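You operate a simulated robot arm through the tools that you are given. There is no shell and no other tool. Be economical: measure what you need, move in short steps, check, and stop when the job is done.

You are at the controls of a simulated robot arm. One attempt, no reset.

Task
Run the gravity table empty, stop it, then empty outlet 1 into its pan.
Fine: first stop the cylinder and shut the outlet rod; the table's long black window is clear when it stops; lever down again.

It is judged by the outcome, as a careful person would: the job done as asked, and still so three seconds after it is handed in. It fails if anything else is knocked over, pushed out of place, dropped, spilled or broken.

Robot
A 7-joint arm with a fingered hand on a trunk, on a base that drives. Base frame: it is fixed to the floor where the robot stands at the start and does not move with it; the origin is under the middle of the robot, x ahead of it, y to its left, z up. Lengths are in m, angles in rad, forces in N, time in s.
Its first joint turns from -2.897 to 2.897 rad. Places, roughly: cup (7x7x8 cm) [-0.4, -0.2, 0.9]; green divider knob [-0.7, -0.8, 1.3]; green outlet lever [-1.5, -0.8, 1.1]; long black window on the gravity table [-1, -0.8, 1.4]; orange knob on the gravity table [-2, -0.8, 1.4]; orange outlet lever [0, -0.7, 0.9]; outlet rod with the orange grip [-0.4, -0.3, 1.1]; pan [-2.25, -0.75, 1]; pink stone gate [-2.3, -0.8, 1.4]; purple divider knob [-1.2, -0.8, 1.3]; purple handle over the return funnel [0.6, -0.3, 0.8]; red air gate knob [-1.6, -0.9, 0.5]; red button at the cylinder [0.5, -0.2, 1.3]; red button at the table [0.2, -0.7, 1.3]; red knob on the feed box [-0.3, -0.6, 1.1]; red knob on the stand [0.4, -0.3, 1.6]. Payload 4.7 kg.
Tool frame: the origin (TCP) lies between the finger pads and is the grasp point; the fingertips stand 0.036 m ahead of it; z points along the fingers, y is the line along which they close. The gripper opens to 0.12 m. The gripper's body begins 0.042 m behind the TCP. The gripper is a hand of 5 fingers: y runs from the thumb to the fingers, the wrist lies at [-0.018, -0.122, -0.21] in the tool frame, and closing takes about 1.5 s.
Orientation is told as [roll, pitch, yaw] about the base's x, y, z axes, in that order, counted from this pose: with the fingers straight down and the wrist toward the robot, the tool's x, y and z point along [0, 1, 0], [1, 0, 0] and [0, 0, -1] of the base frame.

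Tools
- The arm moves only by the tool step_arm. Its argument "deltas" is a list of rows, each a list of 7 numbers: the turn, a rotation vector about the tool's x, y, z in units of 4 degrees (1.0 is 4 degrees), then the shift along the tool's x, y, z in units of 30 mm (1.0 is 30 mm), then the finger opening in m, from 0 to 0.12. In form: [[wx, wy, wz, dx, dy, dz, grip], ...]. A call has 1 to 10 rows; each row shifts and turns the commanded pose from where the row before left it, along the tool's axes as they then stand. A call with a number of a shift or a turn outside -1 to 1 is refused whole. A row lasts 0.2 s, in which the tool goes at most 0.05 m and 0.15 rad; a call with a longer step from one row to the next is refused whole, and so is a gripper value outside its range. A pose out of reach is approached as far as the arm can. The call stops where the force on the tool passes 40 N (or 10 N more than at its start, if that is more) or the arm is blocked; 0.2 s more then pass. The fingers move at their own pace (about 0.045 m/s each) and stop on an object; they squeeze with about 30 N. The grip force told is the motor's: it shows also when the fingers shut on nothing. Time passes only in rows, and 0.2 s behind the last, so rows that do not move let the fingers close. The reply holds the time, the measured pose of the TCP, the force on the tool along the base axes, the opening and the grip force, in the units named above and with some noise, with the torque about the TCP (base axes, N m) and any sound that the robot's microphone picked up.
- Cameras (640 x 400 px; columns grow to the right, rows downward): "scene" is now at [-0.289, -0.0041, 1.2423]; the picture's right is [-0.90, -0.43, 0.00], its down [-0.14, 0.29, -0.95] and it looks along [0.41, -0.85, -0.32] (base axes); focal length 214 px, centre (320, 200). "wrist" rides on the gripper at [0.073, -0.091, -0.143] in the tool frame; the picture's right is [-0.80, 0.28, -0.53], its down [-0.53, -0.73, 0.42] and it looks along [-0.27, 0.62, 0.74] (tool axes); focal length 234 px, centre (320, 200). There is no depth. A picture from a camera that has moved, and an enlarged one, comes with that camera's place and axes in the base frame and with its lens.
- capture(camera): a new picture of that camera. No time passes.
- roll_base(legs): drives the robot by 1 to 6 legs, each [ahead, turn to the left] in m and rad, along the robot's own axes; the way and the turn of a leg run together, so that a leg with both is an arc; at most 1.5 m and 3.142 rad a leg. The arm and the cameras ride along, it lands a little off, and it stops where it bumps. It gives what a move gives.
- grasp_type(shape): the hand has 5 fingers and takes this shape, open, in about a second: jaw (thumb against the fingers, like two jaws); tri (thumb and two fingers); tip (a fingertip pinch); poke (one finger out to press); point (the index stretched); flat (the hand flat); cup (the hand cupped); fist (a fist). The gripper value then closes the fingers along that shape, each until it touches; the sizes above hold for jaw. It gives what a move gives, with no picture.
- head_to(pan, tilt): turns the head with the scene camera to pan (to the left, within 2.496 rad either way) and tilt (down, from -0.506 to 1.204), counted from straight ahead of the robot. It gives what a move gives.
- close_up(camera, box): a new picture of the part [left, top, right, bottom] of that camera's present view, enlarged. No time passes.
- finish_job(): hands the job in; it is judged then, once.

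Go step by step. Nothing tells you exact positions but the pictures and the camera data: compare them with the known pose of the tool, close in by small moves and look again before you grip or let go. The budget is 120 turns and 82 pictures, counting those below and the enlarged ones. Unless the task says otherwise, let go and move clear before handing in, and close with one line.

The tools are called after ">>>" as name(argument=value, ...) on one line, values as JSON. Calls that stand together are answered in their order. step_arm: Moves the arm, as the interface text tells. Its arguments: {"type":"object","properties":{"deltas":{"type":"array","items":{"type":"array","items":{"type":"number"}}}},"required":["deltas"]} The other tools are called the same way: grasp_type (shape) gives the hand a shape; roll_base (legs) drives the base; head_to (pan, tilt) turns the head that bears the scene camera; capture (camera) takes a picture; close_up (camera, box) takes an enlarged picture of a part of a camera's view; finish_job () hands the job in.

At the start:

```text
clock: 0.0
eef_pos: [0.0041, -0.533, 1.0002]
tcp_rot: [0.001, 0.0, 0.0]
force: [-0.1, 0.6, 0.4]
torque: [-0.02, 0.01, 0.02]
finger_gap: 0.1193
grip_force: 0.1
shape: jaw
robot x, y, heading: [0.0004, -0.0002, -0.001]
head pan, tilt: [-1.121, 0.323]
```

scene: 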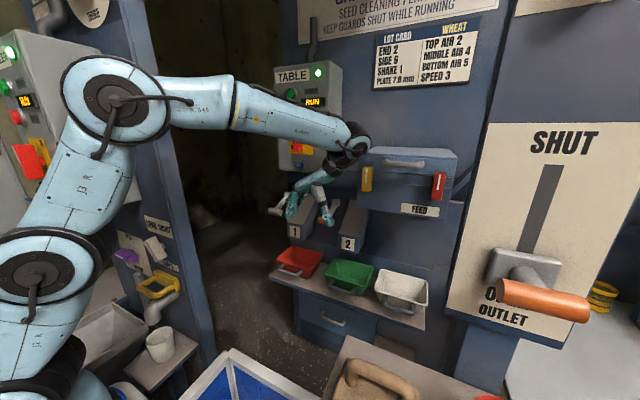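
wrist: 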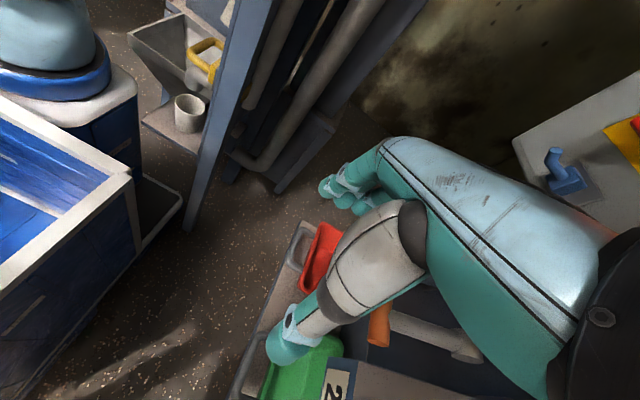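

I see the machine wall to the robot's right, with the TABLE button box ahead-left, the outlet rod at the right showing its handle near OPEN, and two numbered outlets. I'll look around before moving anything.

>>> close_up(camera="scene", box=[240, 50, 480, 340])

>>> close_up(camera="scene", box=[0, 0, 220, 380])

>>> head_to(pan=-2.1, tilt=0.1)

```text
1.38 times, centred on (360, 195) of scene
camera zoom: at [-0.289, -0.0041, 1.2423], right [-0.9, -0.43, 0.0], down [-0.14, 0.29, -0.95], along [0.41, -0.85, -0.32], focal length 296 px, centre (265, 207)
```

zoom: 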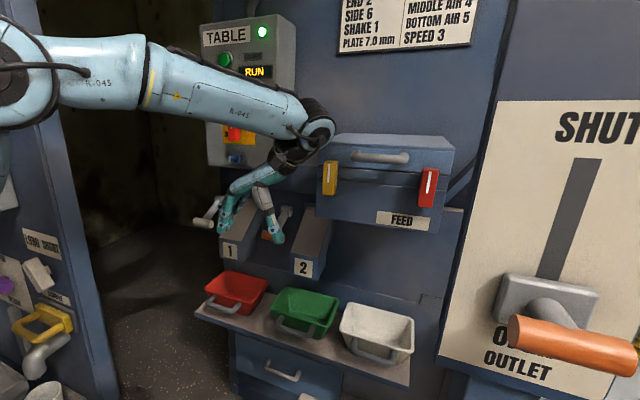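

```text
1.05 times, centred on (110, 190) of scene (not enlarged: the box is as wide or as high as the picture)
camera zoom: at [-0.289, -0.0041, 1.2423], right [-0.9, -0.43, 0.0], down [-0.14, 0.29, -0.95], along [0.41, -0.85, -0.32], focal length 226 px, centre (541, 210)
```

zoom: 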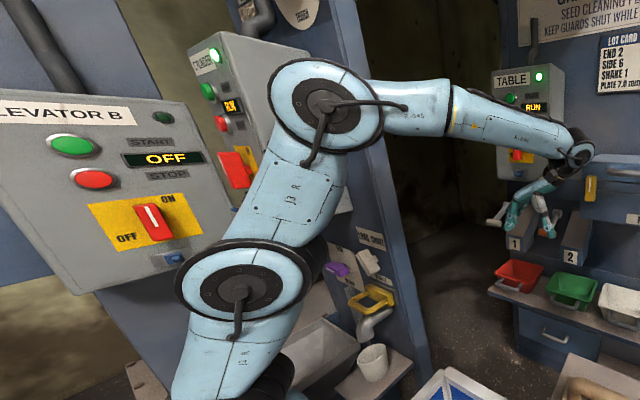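

```text
clock: 1.2
eef_pos: [0.0052, -0.5335, 0.9998]
tcp_rot: [0.0, 0.003, 0.0]
force: [-0.3, 0.0, 0.5]
torque: [-0.02, -0.04, 0.0]
finger_gap: 0.1196
grip_force: 0.1
shape: jaw
robot x, y, heading: [-0.0013, 0.0005, -0.0]
head pan, tilt: [-2.1, 0.099]
```

Looking along the gravity table to the robot's rear right next.

>>> capture(camera="scene")

```text
77 pictures are left
camera scene: at [-0.3759, 0.0004, 1.2631], right [-0.86, 0.5, 0.0], down [0.05, 0.09, -0.99], along [-0.5, -0.86, -0.1], focal length 214 px, centre (320, 200)
```

scene: 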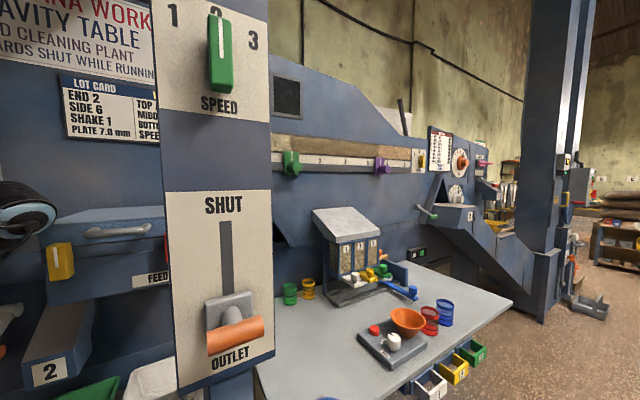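

>>> close_up(camera="scene", box=[260, 60, 440, 220])

>>> close_up(camera="scene", box=[400, 120, 600, 320])

>>> close_up(camera="scene", box=[260, 200, 480, 400])

```text
2.50 times, centred on (350, 140) of scene
camera zoom: at [-0.3759, 0.0004, 1.2631], right [-0.86, 0.5, 0.0], down [0.05, 0.09, -0.99], along [-0.5, -0.86, -0.1], focal length 536 px, centre (245, 350)
```

zoom: 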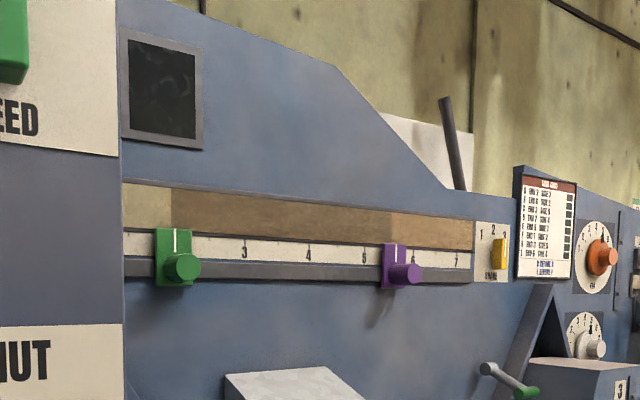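

```text
2.00 times, centred on (500, 220) of scene
camera zoom: at [-0.3759, 0.0004, 1.2631], right [-0.86, 0.5, 0.0], down [0.05, 0.09, -0.99], along [-0.5, -0.86, -0.1], focal length 429 px, centre (-40, 160)
```

zoom: 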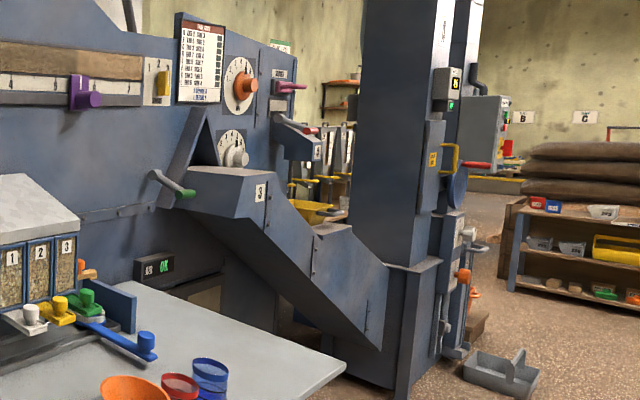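

```text
2.00 times, centred on (370, 300) of scene
camera zoom: at [-0.3759, 0.0004, 1.2631], right [-0.86, 0.5, 0.0], down [0.05, 0.09, -0.99], along [-0.5, -0.86, -0.1], focal length 429 px, centre (220, 0)
```

zoom: 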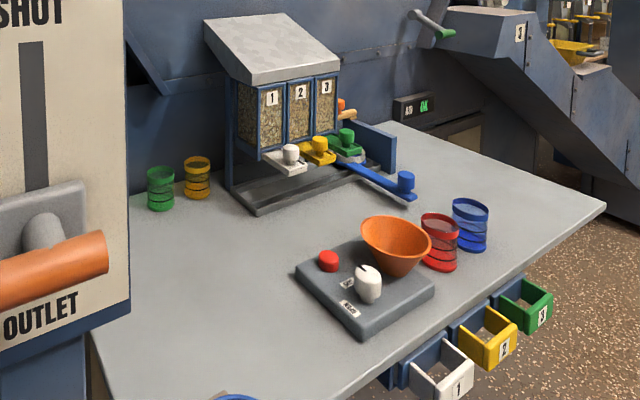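

The deck strip is still full of grain. Now the cylinder's box ahead of the robot.

>>> head_to(pan=-0.5, tilt=0.15)

>>> capture(camera="scene")

```text
clock: 2.9
eef_pos: [0.0054, -0.5318, 0.9999]
tcp_rot: [-0.001, 0.001, 0.0]
force: [0.3, 1.0, -1.0]
torque: [0.01, -0.01, 0.03]
finger_gap: 0.1196
grip_force: 0.0
shape: jaw
robot x, y, heading: [0.0009, 0.0019, -0.002]
head pan, tilt: [-0.499, 0.15]
```

```text
73 pictures are left
camera scene: at [-0.2482, 0.0355, 1.2584], right [-0.48, -0.88, 0.0], down [-0.13, 0.07, -0.99], along [0.87, -0.47, -0.15], focal length 214 px, centre (320, 200)
```

scene: 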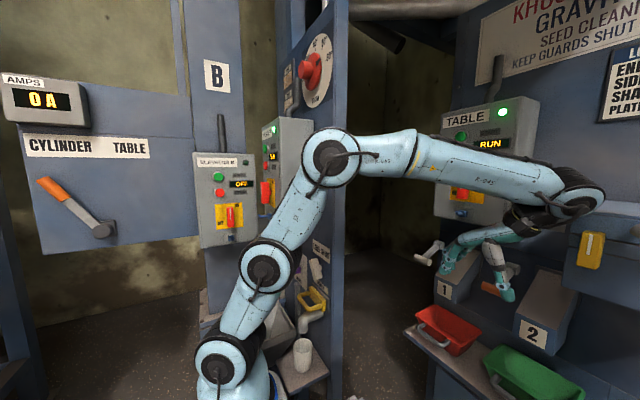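

>>> close_up(camera="scene", box=[190, 90, 350, 250])

>>> close_up(camera="scene", box=[390, 210, 610, 380])

```text
2.50 times, centred on (270, 170) of scene
camera zoom: at [-0.2482, 0.0355, 1.2584], right [-0.48, -0.88, 0.0], down [-0.13, 0.07, -0.99], along [0.87, -0.47, -0.15], focal length 536 px, centre (445, 275)
```

zoom: 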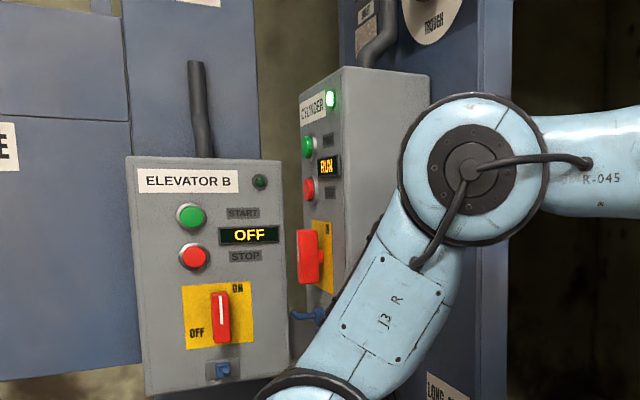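

```text
2.35 times, centred on (500, 295) of scene
camera zoom: at [-0.2482, 0.0355, 1.2584], right [-0.48, -0.88, 0.0], down [-0.13, 0.07, -0.99], along [0.87, -0.47, -0.15], focal length 505 px, centre (-104, -24)
```

zoom: 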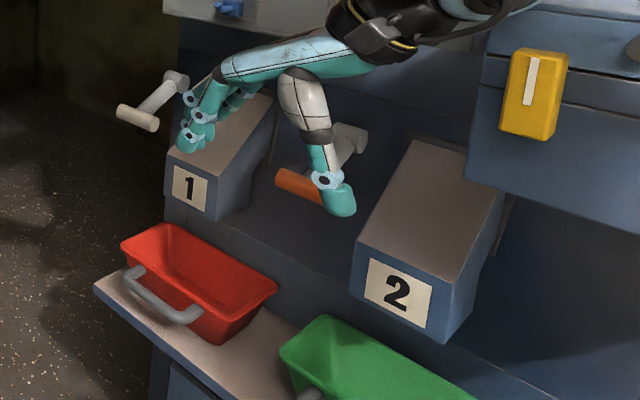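

The levers sit on the left side of each spout: outlet 1 has the white grip, outlet 2 the orange one. The cylinder box faces +y on the panel ahead right, so I first lift and draw the hand back out of the gap.

>>> step_arm(deltas=[[0, 0, 0, 0.5, 0, -1, 0.12], [0, 0, 0, 0.5, 0, -1, 0.12], [0, 0, 0, 0.5, 0, -1, 0.12], [0, 0, 0, 0.5, 0, -1, 0.12], [0, 0, 0, 0.5, 0, -1, 0.12], [0, 0, 0, 0.5, 0, -1, 0.12], [0, 0, 0, 0.5, 0, -1, 0.12], [0, 0, 0, 0.5, 0, -1, 0.12], [0, 0, 0, 0.5, 0, -1, 0.12], [0, 0, 0, 0.5, 0, -1, 0.12]])

>>> capture(camera="scene")

```text
clock: 5.1
eef_pos: [0.0218, -0.4074, 1.1715]
tcp_rot: [0.001, 0.001, 0.0]
force: [0.8, -0.6, 0.3]
torque: [0.0, -0.01, 0.0]
finger_gap: 0.1196
grip_force: 0.0
shape: jaw
out of reach, approached as far as the arm can: row 6, 7, 8, 9, 10
robot x, y, heading: [-0.0, -0.0035, -0.0]
head pan, tilt: [-0.499, 0.15]
```

```text
70 pictures are left
camera scene: at [-0.2481, 0.0356, 1.2584], right [-0.48, -0.88, 0.0], down [-0.13, 0.07, -0.99], along [0.87, -0.47, -0.15], focal length 214 px, centre (320, 200)
```

scene: 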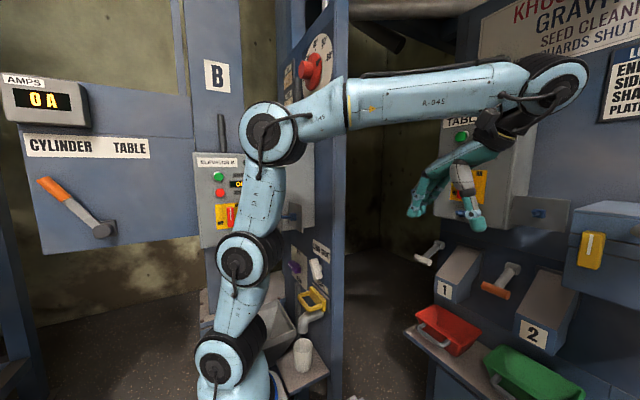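

The hand is at its near limit. I slide it forward a little (still short of the post) and then back the base up so that the arm can swing past the post.

>>> step_arm(deltas=[[0, 0, 0, 0, 1, 0, 0.12], [0, 0, 0, 0, 1, 0, 0.12], [0, 0, 0, 0, 1, 0, 0.12], [0, 0, 0, 0, 1, 0, 0.12], [0, 0, 0, 0, 1, 0, 0.12]])

>>> roll_base(legs=[[-0.15, 0]])

>>> capture(camera="scene")

```text
clock: 6.3
eef_pos: [0.1724, -0.4067, 1.1699]
tcp_rot: [0.001, 0.0, -0.001]
force: [0.3, -0.3, -0.5]
torque: [0.02, -0.01, 0.0]
finger_gap: 0.1198
grip_force: 0.1
shape: jaw
robot x, y, heading: [0.0032, 0.0002, 0.001]
head pan, tilt: [-0.499, 0.15]
```

```text
clock: 7.7
eef_pos: [0.0222, -0.4062, 1.1692]
tcp_rot: [0.0, 0.001, 0.003]
force: [-0.3, -0.9, 0.3]
torque: [0.0, 0.01, 0.0]
finger_gap: 0.1198
grip_force: 0.1
shape: jaw
robot x, y, heading: [-0.1509, 0.0003, 0.003]
head pan, tilt: [-0.499, 0.15]
```

```text
69 pictures are left
camera scene: at [-0.3991, 0.0352, 1.2584], right [-0.48, -0.88, 0.0], down [-0.13, 0.07, -0.99], along [0.87, -0.47, -0.15], focal length 214 px, centre (320, 200)
```

scene: 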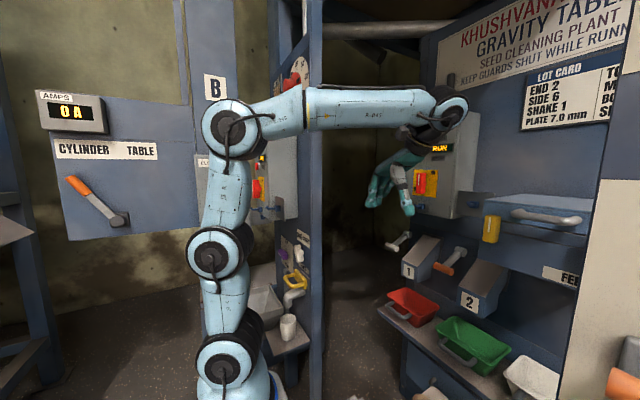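

>>> roll_base(legs=[[-0.12, 0]])

>>> step_arm(deltas=[[0, 0, 0, 0.45, 0.9, 0, 0.12], [0, 0, 0, 0.45, 0.9, 0, 0.12], [0, 0, 0, 0.45, 0.9, 0, 0.12], [0, 0, 0, 0.45, 0.9, 0, 0.12], [0, 0, 0, 0.45, 0.9, 0, 0.12], [0, 0, 0, 0.95, 0.7, 0, 0.12], [0, 0, 0, 0.95, 0.7, 0, 0.12], [0, 0, 0, 0.95, 0.7, 0, 0.12], [0, 0, 0, 0.95, 0.7, 0, 0.12], [0, 0, 0, 0.95, 0.7, 0, 0.12]])

>>> capture(camera="scene")

```text
clock: 8.9
eef_pos: [-0.0986, -0.4073, 1.1704]
tcp_rot: [-0.001, 0.0, 0.003]
force: [0.1, 0.3, -0.6]
torque: [0.03, 0.02, 0.0]
finger_gap: 0.1197
grip_force: 0.0
shape: jaw
robot x, y, heading: [-0.2749, -0.0007, 0.001]
head pan, tilt: [-0.499, 0.15]
```

```text
clock: 11.1
eef_pos: [0.1407, -0.198, 1.1682]
tcp_rot: [0.001, 0.001, 0.002]
force: [0.8, -0.3, -0.3]
torque: [0.06, 0.01, 0.01]
finger_gap: 0.1198
grip_force: 0.0
shape: jaw
robot x, y, heading: [-0.2754, -0.0004, 0.002]
head pan, tilt: [-0.499, 0.15]
```

```text
68 pictures are left
camera scene: at [-0.5201, 0.0347, 1.2584], right [-0.48, -0.88, 0.0], down [-0.13, 0.07, -0.99], along [0.87, -0.47, -0.15], focal length 214 px, centre (320, 200)
```

scene: 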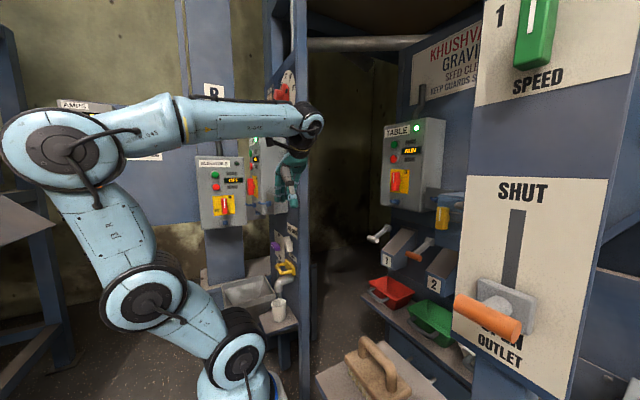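

>>> step_arm(deltas=[[0, 0, 0, 1, 0.2, 0, 0.12], [0, 0, 0, 1, 0.2, 0, 0.12], [0, 0, 0, 1, 0.2, 0, 0.12], [0, 0, 0, 1, 0.2, 0, 0.12], [0, 0, 0, 1, 0.2, 0, 0.12], [0, -1, 0, 0, 0.5, 0, 0.12], [0, -1, 0, 0, 0.5, 0, 0.12], [0, -1, 0, 0, 0.5, 0, 0.12], [0, -1, 0, 0, 0.5, 0, 0.12], [0, -1, 0, 0, 0.5, 0, 0.12]])

>>> step_arm(deltas=[[0, -1, 0, 0, 0, 0, 0.12], [0, -1, 0, 0, 0, 0, 0.12], [0, -1, 0, 0, 0, 0, 0.12], [0, -1, 0, 0, 0, 0, 0.12], [0, -1, 0, 0, 0, 0, 0.12], [0, -1, 0, 0, 0, 0, 0.12], [0, -1, 0, 0, 0, 0, 0.12], [0, -1, 0, 0, 0, 0, 0.12], [0, -1, 0, 0, 0, 0, 0.12], [0, -1, 0, 0, 0, 0, 0.12]])

>>> step_arm(deltas=[[0, -1, 0, 0, 0, 0, 0.12], [0, -1, 0, 0, 0, 0, 0.12], [0, -1, 0, 0, 0, 0, 0.12], [0, -1, 0, 0, 0, 0, 0.12], [0, -1, 0, 0, 0, 0, 0.12], [0, -1, 0, 0, 0, 0, 0.12], [0, -1, 0, 0, 0, 0, 0.12], [0, -0.5, 0, 0, 0, 0, 0.12]])

>>> capture(camera="scene")

>>> capture(camera="wrist")

```text
clock: 13.3
eef_pos: [0.2442, -0.0445, 1.1711]
tcp_rot: [-0.35, -0.002, 0.002]
force: [0.4, 0.4, 0.3]
torque: [-0.03, 0.0, -0.02]
finger_gap: 0.1197
grip_force: 0.0
shape: jaw
robot x, y, heading: [-0.2701, 0.0021, 0.005]
head pan, tilt: [-0.499, 0.15]
```

```text
clock: 15.5
eef_pos: [0.2449, -0.0465, 1.1704]
tcp_rot: [-1.048, 0.0, 0.003]
force: [-0.1, -0.2, 0.4]
torque: [0.01, -0.03, -0.02]
finger_gap: 0.1196
grip_force: 0.0
shape: jaw
robot x, y, heading: [-0.2718, 0.0024, 0.003]
head pan, tilt: [-0.499, 0.15]
```

```text
clock: 17.3
eef_pos: [0.2457, -0.0456, 1.171]
tcp_rot: [-1.572, 0.002, 0.0]
force: [-0.8, 0.0, 0.4]
torque: [0.01, 0.03, 0.01]
finger_gap: 0.12
grip_force: 0.1
shape: jaw
robot x, y, heading: [-0.2721, -0.0042, 0.003]
head pan, tilt: [-0.499, 0.15]
```

```text
67 pictures are left
camera scene: at [-0.5202, 0.0348, 1.2584], right [-0.48, -0.88, 0.0], down [-0.13, 0.07, -0.99], along [0.87, -0.47, -0.15], focal length 214 px, centre (320, 200)
```

scene: 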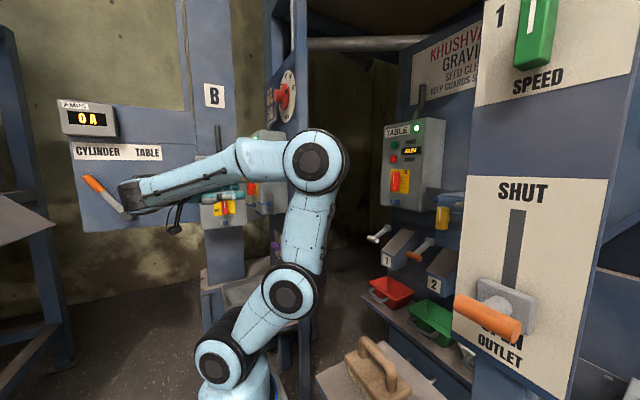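

```text
66 pictures are left
camera wrist: at [0.1544, 0.0975, 1.0977], right [0.28, 0.53, 0.8], down [-0.73, -0.43, 0.53], along [0.62, -0.74, 0.27], focal length 234 px, centre (320, 200)
```

wrist: 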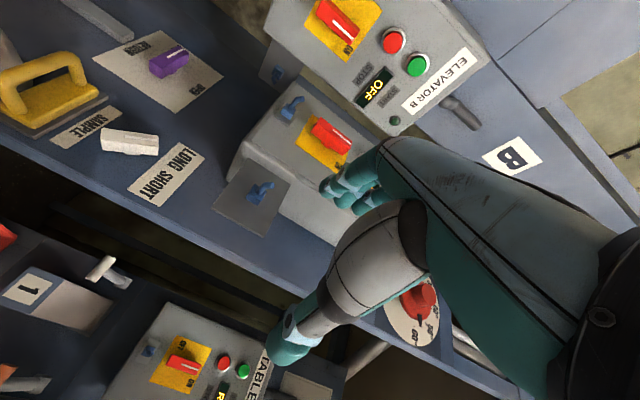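

>>> grasp_type(shape="poke")

>>> capture(camera="wrist")

```text
clock: 18.2
eef_pos: [0.246, -0.0447, 1.1704]
tcp_rot: [-1.572, 0.0, 0.002]
force: [-0.3, 0.5, -0.7]
torque: [0.0, -0.04, 0.01]
finger_gap: 0.0
grip_force: 0.3
shape: poke
robot x, y, heading: [-0.2745, 0.0001, 0.0]
head pan, tilt: [-0.499, 0.15]
```

```text
65 pictures are left
camera wrist: at [0.1544, 0.0975, 1.0979], right [0.28, 0.53, 0.8], down [-0.73, -0.43, 0.53], along [0.62, -0.74, 0.27], focal length 234 px, centre (320, 200)
```

wrist: 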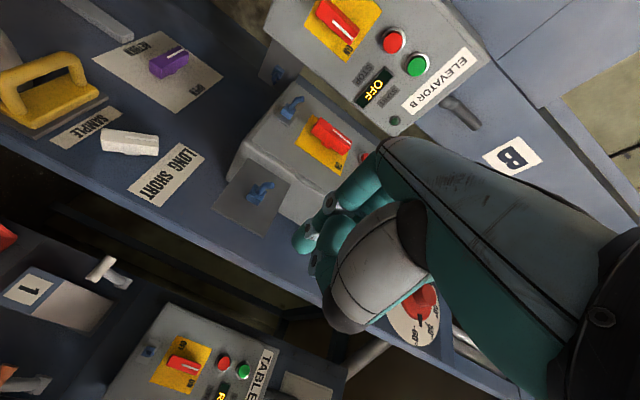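

Index tip sticks out near the tool axis; I take the cylinder's red button to be near (0.535, -0.165, 1.26). I rise, move forward, and yaw the hand about 28° to keep clear of the Elevator B box.

>>> step_arm(deltas=[[-1, 0, 0, -0.4, 0, 0, 0], [-1, 0, 0, -0.4, 0, 0, 0], [-1, 0, 0, -0.4, 0, 0, 0], [-1, 0, 0, -0.4, 0, 0, 0], [-1, 0, 0, -0.4, 0, 0, 0], [-1, 0, 0, -0.6, 0, 0, 0], [-1, 0, 0, -0.6, 0, 0, 0]])

>>> capture(camera="wrist")

```text
clock: 19.8
eef_pos: [0.245, -0.0459, 1.2651]
tcp_rot: [-1.571, 0.0, 0.49]
force: [0.0, 0.4, 0.8]
torque: [-0.02, -0.02, -0.03]
finger_gap: 0.0001
grip_force: 30.3
shape: jaw
robot x, y, heading: [-0.2724, -0.0035, 0.003]
head pan, tilt: [-0.499, 0.15]
```

```text
64 pictures are left
camera wrist: at [0.0966, 0.0365, 1.1934], right [0.0, 0.6, 0.8], down [-0.44, -0.72, 0.53], along [0.9, -0.36, 0.27], focal length 234 px, centre (320, 200)
```

wrist: 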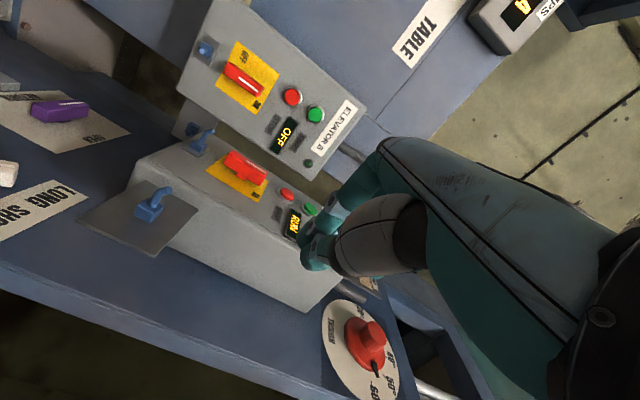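

>>> grasp_type(shape="poke")

>>> step_arm(deltas=[[0, 0, 0, 0, 1, 0, 0.12], [0, 0, 0, 0, 1, 0, 0.12]])

>>> capture(camera="wrist")

```text
clock: 20.7
eef_pos: [0.2441, -0.0458, 1.2658]
tcp_rot: [-1.571, 0.0, 0.49]
force: [0.2, -0.5, 0.2]
torque: [-0.03, 0.01, 0.01]
finger_gap: 0.0003
grip_force: 0.0
shape: poke
robot x, y, heading: [-0.2711, 0.0022, 0.001]
head pan, tilt: [-0.499, 0.15]
```

```text
clock: 21.3
eef_pos: [0.2974, -0.0196, 1.267]
tcp_rot: [-1.571, 0.0, 0.49]
force: [-1.1, -0.1, 0.4]
torque: [-0.01, 0.02, 0.03]
finger_gap: 0.0001
grip_force: 0.0
shape: poke
robot x, y, heading: [-0.2717, -0.0018, 0.003]
head pan, tilt: [-0.499, 0.15]
```

```text
63 pictures are left
camera wrist: at [0.1504, 0.0636, 1.1938], right [0.0, 0.59, 0.8], down [-0.45, -0.72, 0.53], along [0.9, -0.36, 0.27], focal length 234 px, centre (320, 200)
```

wrist: 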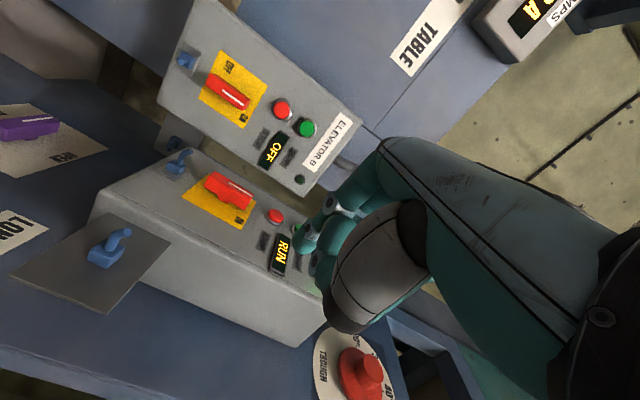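

>>> step_arm(deltas=[[0, 0, 0, 0, 0.83, 0.97, 0.12], [0, 0, 0, 0, 0.83, 0.97, 0.12], [0, 0, 0, 0, 0.83, 0.97, 0.12], [0, 0, 0, 0, 0.83, 0.97, 0.12]])

>>> capture(camera="wrist")

```text
clock: 22.3
eef_pos: [0.442, -0.0719, 1.2661]
tcp_rot: [-1.572, -0.001, 0.491]
force: [-1.1, 0.1, 0.1]
torque: [0.05, 0.04, 0.08]
finger_gap: 0.0
grip_force: 0.1
shape: poke
robot x, y, heading: [-0.2756, -0.0012, 0.003]
head pan, tilt: [-0.499, 0.15]
```

```text
62 pictures are left
camera wrist: at [0.2943, 0.0102, 1.193], right [0.0, 0.59, 0.8], down [-0.45, -0.72, 0.53], along [0.9, -0.36, 0.27], focal length 234 px, centre (320, 200)
```

wrist: 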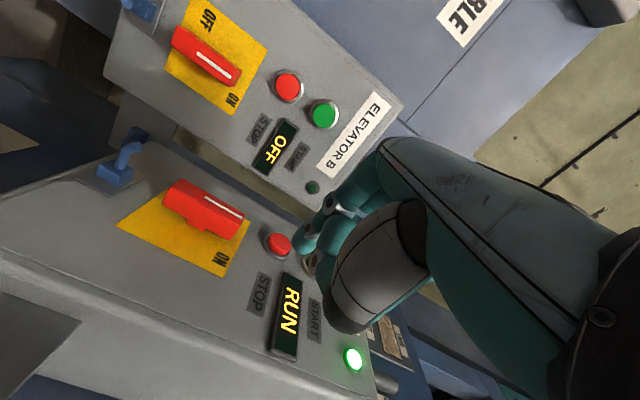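

>>> close_up(camera="wrist", box=[240, 150, 440, 350])

```text
2.00 times, centred on (340, 250) of wrist
camera zoom: at [0.2943, 0.0102, 1.193], right [0.0, 0.59, 0.8], down [-0.45, -0.72, 0.53], along [0.9, -0.36, 0.27], focal length 468 px, centre (280, 100)
```

zoom: 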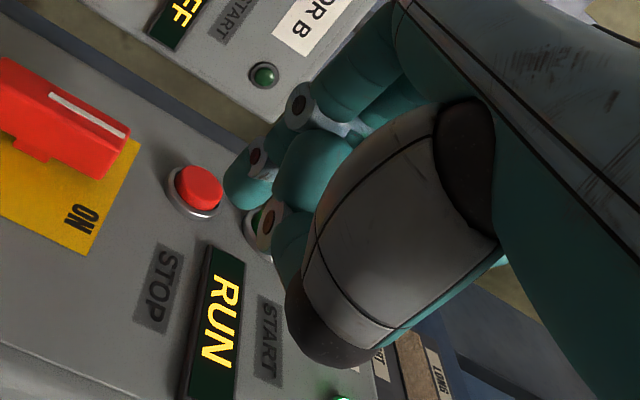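

>>> step_arm(deltas=[[0, 0, 0, 0, 0.65, 0.5, 0.12], [0, 0, 0, 0, 0, 0.7, 0.12]])

>>> close_up(camera="wrist", box=[240, 150, 440, 350])

```text
clock: 22.9
eef_pos: [0.4766, -0.0959, 1.2667]
tcp_rot: [-1.57, 0.0, 0.491]
force: [0.3, 0.5, -0.4]
torque: [0.04, 0.03, 0.0]
finger_gap: 0.0001
grip_force: 0.0
shape: poke
robot x, y, heading: [-0.272, -0.0037, 0.001]
head pan, tilt: [-0.499, 0.15]
```

```text
2.00 times, centred on (340, 250) of wrist
camera zoom: at [0.3284, -0.0125, 1.1946], right [0.0, 0.59, 0.8], down [-0.45, -0.72, 0.53], along [0.9, -0.36, 0.27], focal length 468 px, centre (280, 100)
```

zoom: 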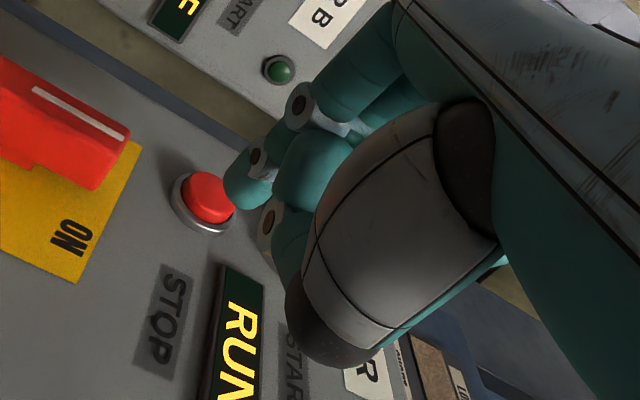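

>>> step_arm(deltas=[[0, 0, 0, 0, 0, 0.5, 0.12], [0, 0, 0, 0, 0, 0.4, 0.12], [0, 0, 0, 0, 0, 0.3, 0.12]])

>>> close_up(camera="wrist", box=[240, 150, 440, 350])

```text
clock: 23.7
eef_pos: [0.495, -0.129, 1.2672]
tcp_rot: [-1.571, -0.001, 0.491]
force: [0.1, 0.0, -0.4]
torque: [0.0, -0.01, -0.01]
finger_gap: 0.0001
grip_force: 0.1
shape: poke
robot x, y, heading: [-0.2741, 0.0016, 0.007]
head pan, tilt: [-0.499, 0.15]
```

```text
2.00 times, centred on (340, 250) of wrist
camera zoom: at [0.3462, -0.046, 1.1936], right [0.0, 0.6, 0.8], down [-0.45, -0.72, 0.53], along [0.9, -0.36, 0.27], focal length 468 px, centre (280, 100)
```

zoom: 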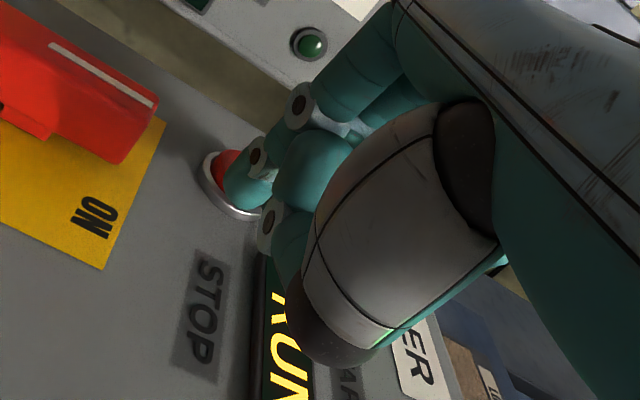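

>>> step_arm(deltas=[[0, 0, 0, 0, 0, 0.3, 0.12], [0, 0, 0, 0, 0, 0.3, 0.12]])

>>> close_up(camera="wrist", box=[240, 150, 440, 350])

```text
clock: 24.3
eef_pos: [0.5009, -0.1433, 1.2652]
tcp_rot: [-1.571, -0.001, 0.49]
force: [-1.0, -0.4, 0.1]
torque: [0.0, 0.01, -0.02]
finger_gap: 0.0004
grip_force: 0.2
shape: poke
robot x, y, heading: [-0.271, 0.0007, 0.0]
head pan, tilt: [-0.499, 0.15]
```

```text
2.00 times, centred on (340, 250) of wrist
camera zoom: at [0.3533, -0.0608, 1.1936], right [0.0, 0.59, 0.8], down [-0.45, -0.72, 0.53], along [0.9, -0.36, 0.27], focal length 468 px, centre (280, 100)
```

zoom: 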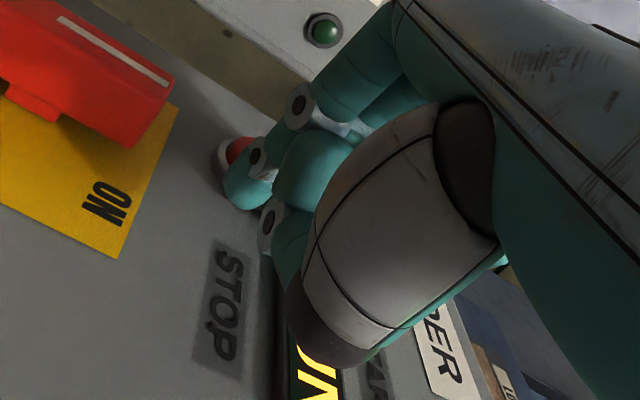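

>>> step_arm(deltas=[[0, 0, 0, 0.1, 0.4, -0.15, 0.12], [0, 0, 0, 0, 0, 0.2, 0.12]])

>>> close_up(camera="wrist", box=[240, 150, 440, 350])

```text
clock: 24.9
eef_pos: [0.5115, -0.1393, 1.2628]
tcp_rot: [-1.572, -0.001, 0.49]
force: [-32.2, 3.6, -11.2]
torque: [0.32, 0.29, -0.89]
finger_gap: 0.0
grip_force: 0.1
shape: poke
robot x, y, heading: [-0.2721, 0.0002, -0.0]
head pan, tilt: [-0.499, 0.15]
heard: click
```

```text
2.00 times, centred on (340, 250) of wrist
camera zoom: at [0.3627, -0.0556, 1.19], right [0.0, 0.59, 0.8], down [-0.45, -0.72, 0.53], along [0.89, -0.36, 0.27], focal length 468 px, centre (280, 100)
```

zoom: 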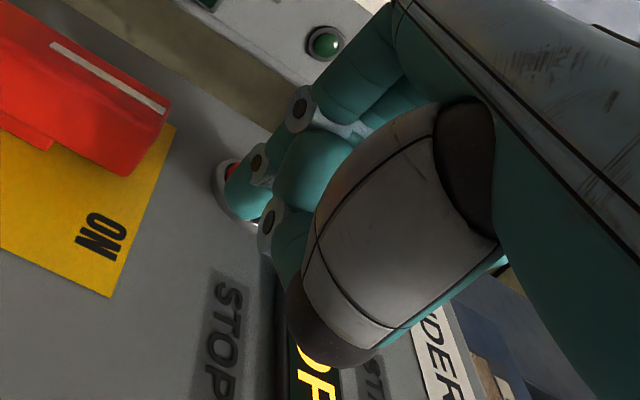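

A click, and the display seems to read "OF…". I back off and check.

>>> step_arm(deltas=[[0, 0, 0, 0, -0.3, -0.6, 0.12], [0, 0, 0, 0, 0, -1, 0.12], [0, 0, 0, 0, 0, -1, 0.12], [0, 0, 0, 0, -0.5, -1, 0.12], [0, 0, 0, 0, -1, -1, 0.12], [0, 0, 0, 0, -1, -0.7, 0.12], [0, 0, 0, 0, -1, 0, 0.12]])

>>> capture(camera="wrist")

```text
clock: 26.5
eef_pos: [0.3372, -0.0516, 1.2643]
tcp_rot: [-1.57, 0.002, 0.49]
force: [0.2, 0.2, -0.5]
torque: [0.0, -0.05, -0.08]
finger_gap: 0.0
grip_force: 0.1
shape: poke
robot x, y, heading: [-0.2728, 0.0012, 0.003]
head pan, tilt: [-0.499, 0.15]
```

```text
56 pictures are left
camera wrist: at [0.19, 0.0312, 1.1929], right [0.0, 0.6, 0.8], down [-0.44, -0.72, 0.53], along [0.9, -0.36, 0.26], focal length 234 px, centre (320, 200)
```

wrist: 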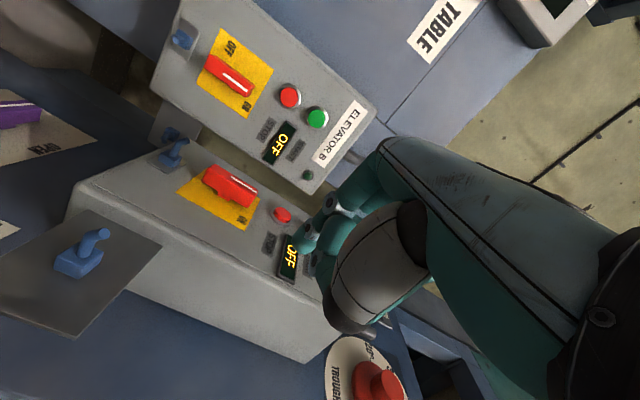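

The cylinder reads OFF. Now the outlet rod: the grip sits near (-0.41, -0.22, 1.10), too close to the trunk, so I check the free room around the robot.

>>> head_to(pan=1.0, tilt=0.5)

>>> capture(camera="scene")

>>> head_to(pan=-2.49, tilt=0.5)

>>> capture(camera="scene")

```text
clock: 28.1
eef_pos: [0.337, -0.0517, 1.2663]
tcp_rot: [-1.571, 0.0, 0.491]
force: [-0.2, -0.4, -0.5]
torque: [0.0, 0.0, 0.02]
finger_gap: 0.0001
grip_force: 0.0
shape: poke
robot x, y, heading: [-0.2687, 0.0004, -0.0]
head pan, tilt: [1.0, 0.499]
```

```text
55 pictures are left
camera scene: at [-0.5527, 0.1556, 1.226], right [0.84, -0.54, 0.0], down [-0.26, -0.4, -0.88], along [0.47, 0.74, -0.48], focal length 214 px, centre (320, 200)
```

scene: 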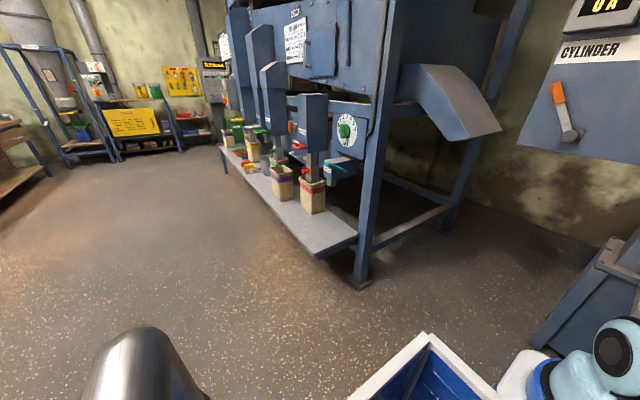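

```text
clock: 31.1
eef_pos: [0.3378, -0.0517, 1.2661]
tcp_rot: [-1.571, 0.0, 0.491]
force: [0.9, 0.5, 0.1]
torque: [-0.02, 0.03, 0.0]
finger_gap: 0.0
grip_force: 0.2
shape: poke
robot x, y, heading: [-0.2702, -0.001, 0.002]
head pan, tilt: [-2.491, 0.499]
```

```text
54 pictures are left
camera scene: at [-0.6739, 0.0236, 1.226], right [-0.61, 0.79, 0.0], down [0.38, 0.29, -0.88], along [-0.7, -0.53, -0.48], focal length 214 px, centre (320, 200)
```

scene: 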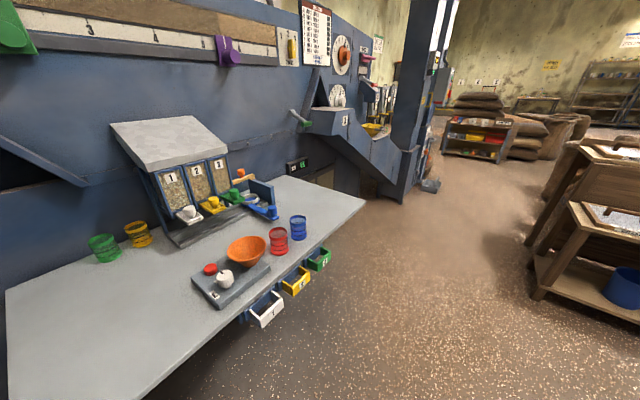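

There is open floor behind and to the left. I back along the lane, easing a little away from the desk drawers, so that the rod ends up ahead of the arm.

>>> roll_base(legs=[[-0.375, -0.2], [-0.375, 0.2]])

>>> head_to(pan=-0.5, tilt=0.2)

>>> capture(camera="scene")

>>> capture(camera="wrist")

```text
clock: 35.4
eef_pos: [-0.4094, 0.0209, 1.2675]
tcp_rot: [-1.569, 0.0, 0.494]
force: [0.0, -0.1, 0.0]
torque: [0.03, 0.02, 0.0]
finger_gap: 0.0
grip_force: 0.1
shape: poke
robot x, y, heading: [-1.0228, 0.0704, 0.004]
head pan, tilt: [-2.491, 0.499]
```

```text
clock: 37.4
eef_pos: [-0.4104, 0.0206, 1.2658]
tcp_rot: [-1.571, -0.001, 0.491]
force: [0.4, 0.4, 0.8]
torque: [0.0, 0.01, 0.01]
finger_gap: 0.0
grip_force: 0.2
shape: poke
robot x, y, heading: [-1.0181, 0.0741, 0.002]
head pan, tilt: [-0.499, 0.201]
```

```text
53 pictures are left
camera scene: at [-1.2673, 0.1065, 1.2537], right [-0.48, -0.88, 0.0], down [-0.18, 0.09, -0.98], along [0.86, -0.47, -0.2], focal length 214 px, centre (320, 200)
```

scene: 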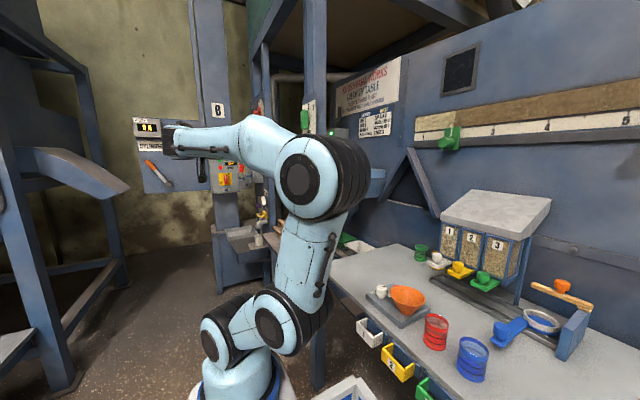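

```text
52 pictures are left
camera wrist: at [-0.5577, 0.1041, 1.1936], right [0.0, 0.59, 0.8], down [-0.44, -0.72, 0.53], along [0.9, -0.36, 0.27], focal length 234 px, centre (320, 200)
```

wrist: 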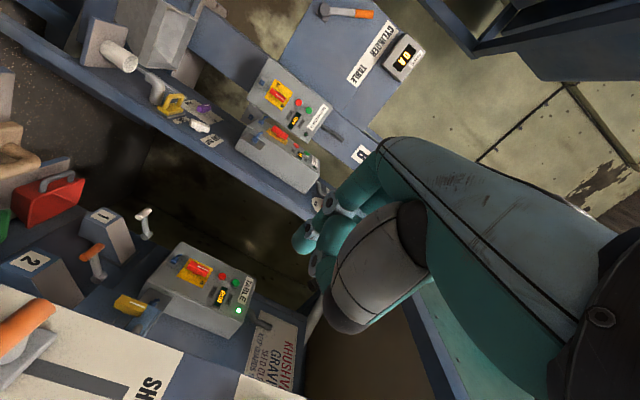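

I'll grip the orange bar properly: jaw shape, fingers pointing at the panel and closing vertically. First I turn the hand.

>>> grasp_type(shape="jaw")

>>> step_arm(deltas=[[1, 0, 0, 0, 0, 0, 0.12], [1, 0, 0, 0, 0, 0, 0.12], [1, 0, 0, 0, 0, 0, 0.12], [1, 0, 0, 0, 0, 0, 0.12], [1, 0, 0, 0, 0, 0, 0.12], [1, 0, 0, 0, 0, 0, 0.12], [1, 0, 0, 0, 0, 0, 0.12], [0, 0, -1, 0, 0, 0, 0.12], [0, 0, -1, 0, 0, 0, 0.12], [0, 0, -1, 0, 0, 0, 0.12]])

>>> step_arm(deltas=[[0, 0, -1, 0, 0, 0, 0.12], [0, 0, -1, 0, 0, 0, 0.12], [0, 0, -1, 0, 0, 0, 0.12], [0, 0, -1, 0, 0, 0, 0.12], [0, 0, -1, 0, 0, 0, 0.12], [0, 0, -1, 0, 0, 0, 0.12], [0, 0, -1, 0, 0, 0, 0.12], [0, 0, -1, 0, 0, 0, 0.12], [0, 0, -1, 0, 0, 0, 0.12], [0, 0, -1, 0, 0, 0, 0.12]])

>>> step_arm(deltas=[[0, 0, -1, 0, 0, 0, 0.12], [0, 0, -1, 0, 0, 0, 0.12], [0, 0, -1, 0, 0, 0, 0.12], [0, 0, -1, 0, 0, 0, 0.12], [0, 0, -1, 0, 0, 0, 0.12], [0, 0, -1, 0, 0, 0, 0.12], [0, 0, -1, 0, 0, 0, 0.12], [0, 0, -1, 0, 0, 0, 0.12], [0, 0, -1, 0, 0, 0, 0.12], [0, 0, -0.5, 0, 0, 0, 0.12]])

>>> capture(camera="wrist")

```text
clock: 38.3
eef_pos: [-0.4103, 0.0217, 1.266]
tcp_rot: [-1.572, 0.0, 0.492]
force: [0.1, -0.8, -0.6]
torque: [0.03, 0.0, -0.01]
finger_gap: 0.1198
grip_force: 0.1
shape: jaw
robot x, y, heading: [-1.0171, 0.072, 0.001]
head pan, tilt: [-0.499, 0.201]
```

```text
clock: 40.5
eef_pos: [-0.4093, 0.0216, 1.2661]
tcp_rot: [-1.572, 0.211, 0.003]
force: [-0.4, 0.2, 0.8]
torque: [-0.02, -0.01, -0.02]
finger_gap: 0.1199
grip_force: 0.2
shape: jaw
robot x, y, heading: [-1.0195, 0.0713, 0.006]
head pan, tilt: [-0.499, 0.201]
```

```text
clock: 42.7
eef_pos: [-0.4098, 0.0214, 1.2662]
tcp_rot: [-1.571, 0.909, 0.004]
force: [0.3, 0.3, -0.2]
torque: [0.03, -0.02, 0.01]
finger_gap: 0.1196
grip_force: 0.0
shape: jaw
robot x, y, heading: [-1.0199, 0.0697, 0.003]
head pan, tilt: [-0.499, 0.201]
```

```text
clock: 44.9
eef_pos: [-0.4095, 0.0209, 1.2654]
tcp_rot: [0.882, 1.57, 2.46]
force: [-0.7, 0.2, -0.9]
torque: [-0.03, 0.0, 0.0]
finger_gap: 0.1199
grip_force: 0.1
shape: jaw
robot x, y, heading: [-1.0153, 0.0739, 0.003]
head pan, tilt: [-0.499, 0.201]
```

```text
51 pictures are left
camera wrist: at [-0.4821, 0.1635, 1.3577], right [0.8, 0.53, -0.28], down [0.53, -0.42, 0.73], along [0.27, -0.74, -0.62], focal length 234 px, centre (320, 200)
```

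wrist: 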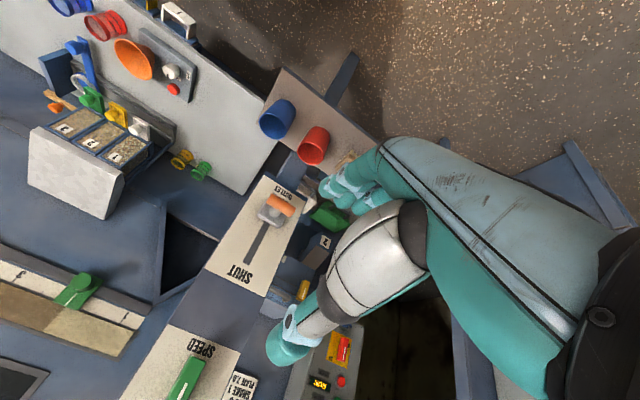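

>>> step_arm(deltas=[[0, 0, 0, 0, 0.92, 0.3, 0.12], [0, 0, 0, 0, 0.92, 0.3, 0.12], [0, 0, 0, 0, 0.92, 0.6, 0.12], [0, 0, 0, 0, 0.92, 0.8, 0.12], [0, 0, 0, 0, 0.92, 1, 0.12], [0, 0, 0, 0, 0.92, 1, 0.12]])

>>> capture(camera="wrist")

```text
clock: 46.3
eef_pos: [-0.4122, -0.0999, 1.0998]
tcp_rot: [0.176, 1.571, 1.751]
force: [-0.2, -0.6, 0.8]
torque: [0.02, 0.02, 0.01]
finger_gap: 0.1199
grip_force: 0.1
shape: jaw
robot x, y, heading: [-1.017, 0.0707, 0.007]
head pan, tilt: [-0.499, 0.201]
```

```text
50 pictures are left
camera wrist: at [-0.4847, 0.0417, 1.1913], right [0.8, 0.53, -0.28], down [0.53, -0.42, 0.73], along [0.27, -0.74, -0.62], focal length 234 px, centre (320, 200)
```

wrist: 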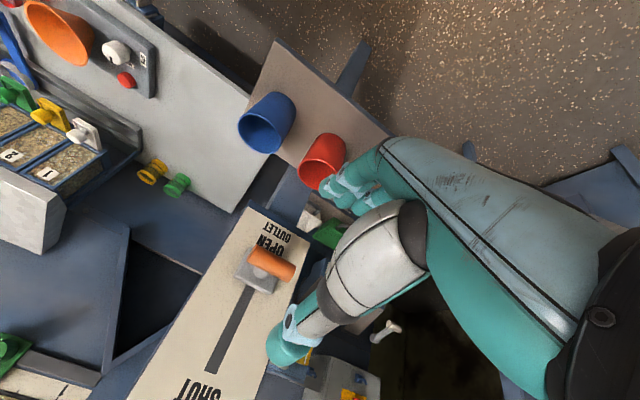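

>>> step_arm(deltas=[[0, 0, 0, 0, 0.45, 0.8, 0.12], [0, 0, 0, 0, 0, 0.9, 0.12], [0, 0, 0, 0, 0, 0.9, 0.12], [0, 0, 0, 0, 0, 0.7, 0.12], [0, 0, 0, 0, 0, 0.6, 0.12]])

>>> capture(camera="wrist")

```text
clock: 47.5
eef_pos: [-0.4092, -0.2156, 1.0871]
tcp_rot: [0.895, 1.57, 2.472]
force: [0.1, 1.0, 0.1]
torque: [0.0, -0.02, -0.04]
finger_gap: 0.1199
grip_force: 0.0
shape: jaw
robot x, y, heading: [-1.0209, 0.069, 0.006]
head pan, tilt: [-0.499, 0.201]
```

```text
49 pictures are left
camera wrist: at [-0.4819, -0.0728, 1.1786], right [0.8, 0.53, -0.28], down [0.53, -0.42, 0.73], along [0.27, -0.74, -0.62], focal length 234 px, centre (320, 200)
```

wrist: 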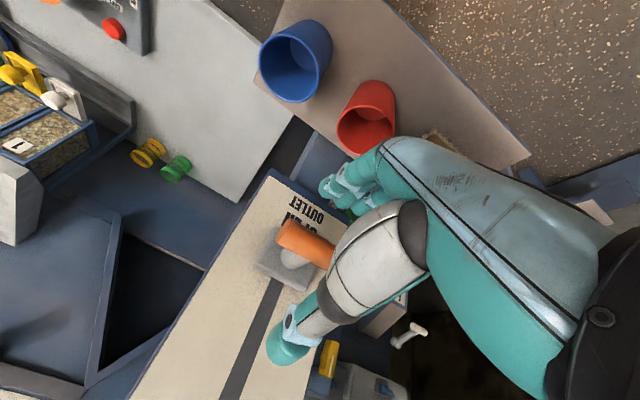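

>>> step_arm(deltas=[[0, 0, 0, 0, 0, 0.5, 0.12], [0, 0, 0, 0, 0, 0, 0.0], [0, 0, 0, 0, 0, 0, 0.0], [0, 0, 0, 0, 0, 0, 0.0], [0, 0, 0, 0, 0, 0, 0.0], [0, 0, 0, 0, 0, 0, 0.0], [0, 0, 0, 0, 0, 0, 0.0], [0, 0, 0, 0, 0, 0, 0.0], [0, 0, 0, 0, 0, 0, 0.0]])

>>> capture(camera="wrist")

```text
clock: 49.5
eef_pos: [-0.4092, -0.2299, 1.0867]
tcp_rot: [-3.007, 1.572, -1.43]
force: [1.1, -4.1, 1.5]
torque: [-0.09, 0.12, 0.01]
finger_gap: 0.0195
grip_force: 30.1
shape: jaw
robot x, y, heading: [-1.0206, 0.0722, 0.005]
head pan, tilt: [-0.499, 0.201]
```

```text
48 pictures are left
camera wrist: at [-0.4819, -0.0875, 1.1788], right [0.8, 0.53, -0.28], down [0.53, -0.42, 0.73], along [0.27, -0.74, -0.62], focal length 234 px, centre (320, 200)
```

wrist: 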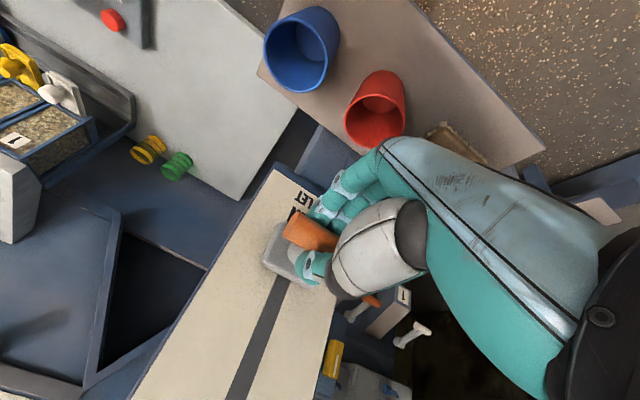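

Gripped. I raise it toward SHUT.

>>> step_arm(deltas=[[0, 0, 0, 0, -0.4, 0, 0], [0, 0, 0, 0, -0.4, 0, 0], [0, 0, 0, 0, -0.4, 0, 0], [0, 0, 0, 0, -0.4, 0, 0], [0, 0, 0, 0, -0.4, 0, 0], [0, 0, 0, 0, -0.4, 0, 0]])

>>> capture(camera="wrist")

```text
clock: 50.9
eef_pos: [-0.4094, -0.2296, 1.1578]
tcp_rot: [2.118, 1.571, -2.59]
force: [2.1, 2.2, -3.3]
torque: [0.1, 0.15, 0.12]
finger_gap: 0.0195
grip_force: 30.0
shape: jaw
robot x, y, heading: [-1.0179, 0.0718, 0.003]
head pan, tilt: [-0.499, 0.201]
```

```text
47 pictures are left
camera wrist: at [-0.4822, -0.0879, 1.2496], right [0.8, 0.53, -0.28], down [0.53, -0.42, 0.73], along [0.27, -0.74, -0.62], focal length 234 px, centre (320, 200)
```

wrist: 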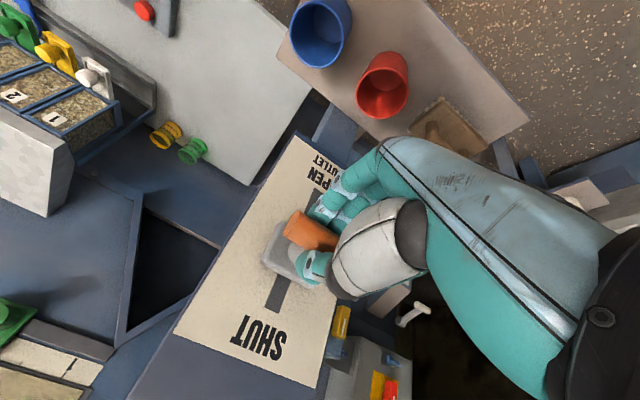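

Moving with it; a little more slot remains. I continue until it stops.

>>> step_arm(deltas=[[0, 0, 0, 0, -0.4, 0, 0], [0, 0, 0, 0, -0.4, 0, 0], [0, 0, 0, 0, -0.3, 0, 0], [0, 0, 0, 0, -0.3, 0, 0], [0, 0, 0, 0, -0.3, 0, 0], [0, 0, 0, 0, -0.3, 0, 0]])

>>> capture(camera="wrist")

```text
clock: 52.0
eef_pos: [-0.4093, -0.2312, 1.1983]
tcp_rot: [0.839, 1.556, 2.412]
force: [-5.5, 3.6, -21.3]
torque: [0.76, 0.32, -0.25]
finger_gap: 0.0233
grip_force: 30.0
shape: jaw
robot x, y, heading: [-1.0195, 0.0741, 0.001]
head pan, tilt: [-0.499, 0.201]
stopped in row 5: the force on the tool passed its limit at 42 N (the readings are from after the stop); the commanded pose is now the measured one
```

```text
46 pictures are left
camera wrist: at [-0.4788, -0.0891, 1.2921], right [0.8, 0.53, -0.28], down [0.54, -0.43, 0.72], along [0.26, -0.73, -0.63], focal length 234 px, centre (320, 200)
```

wrist: 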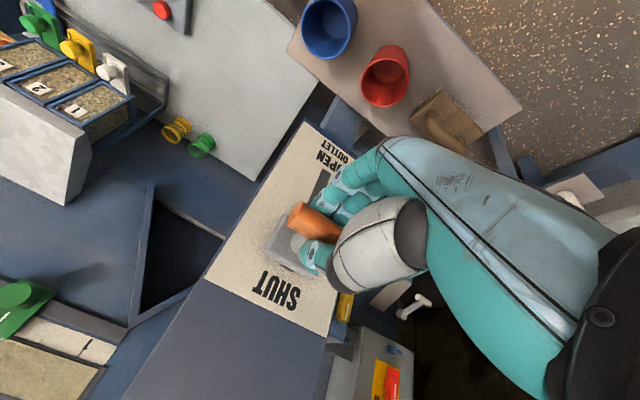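

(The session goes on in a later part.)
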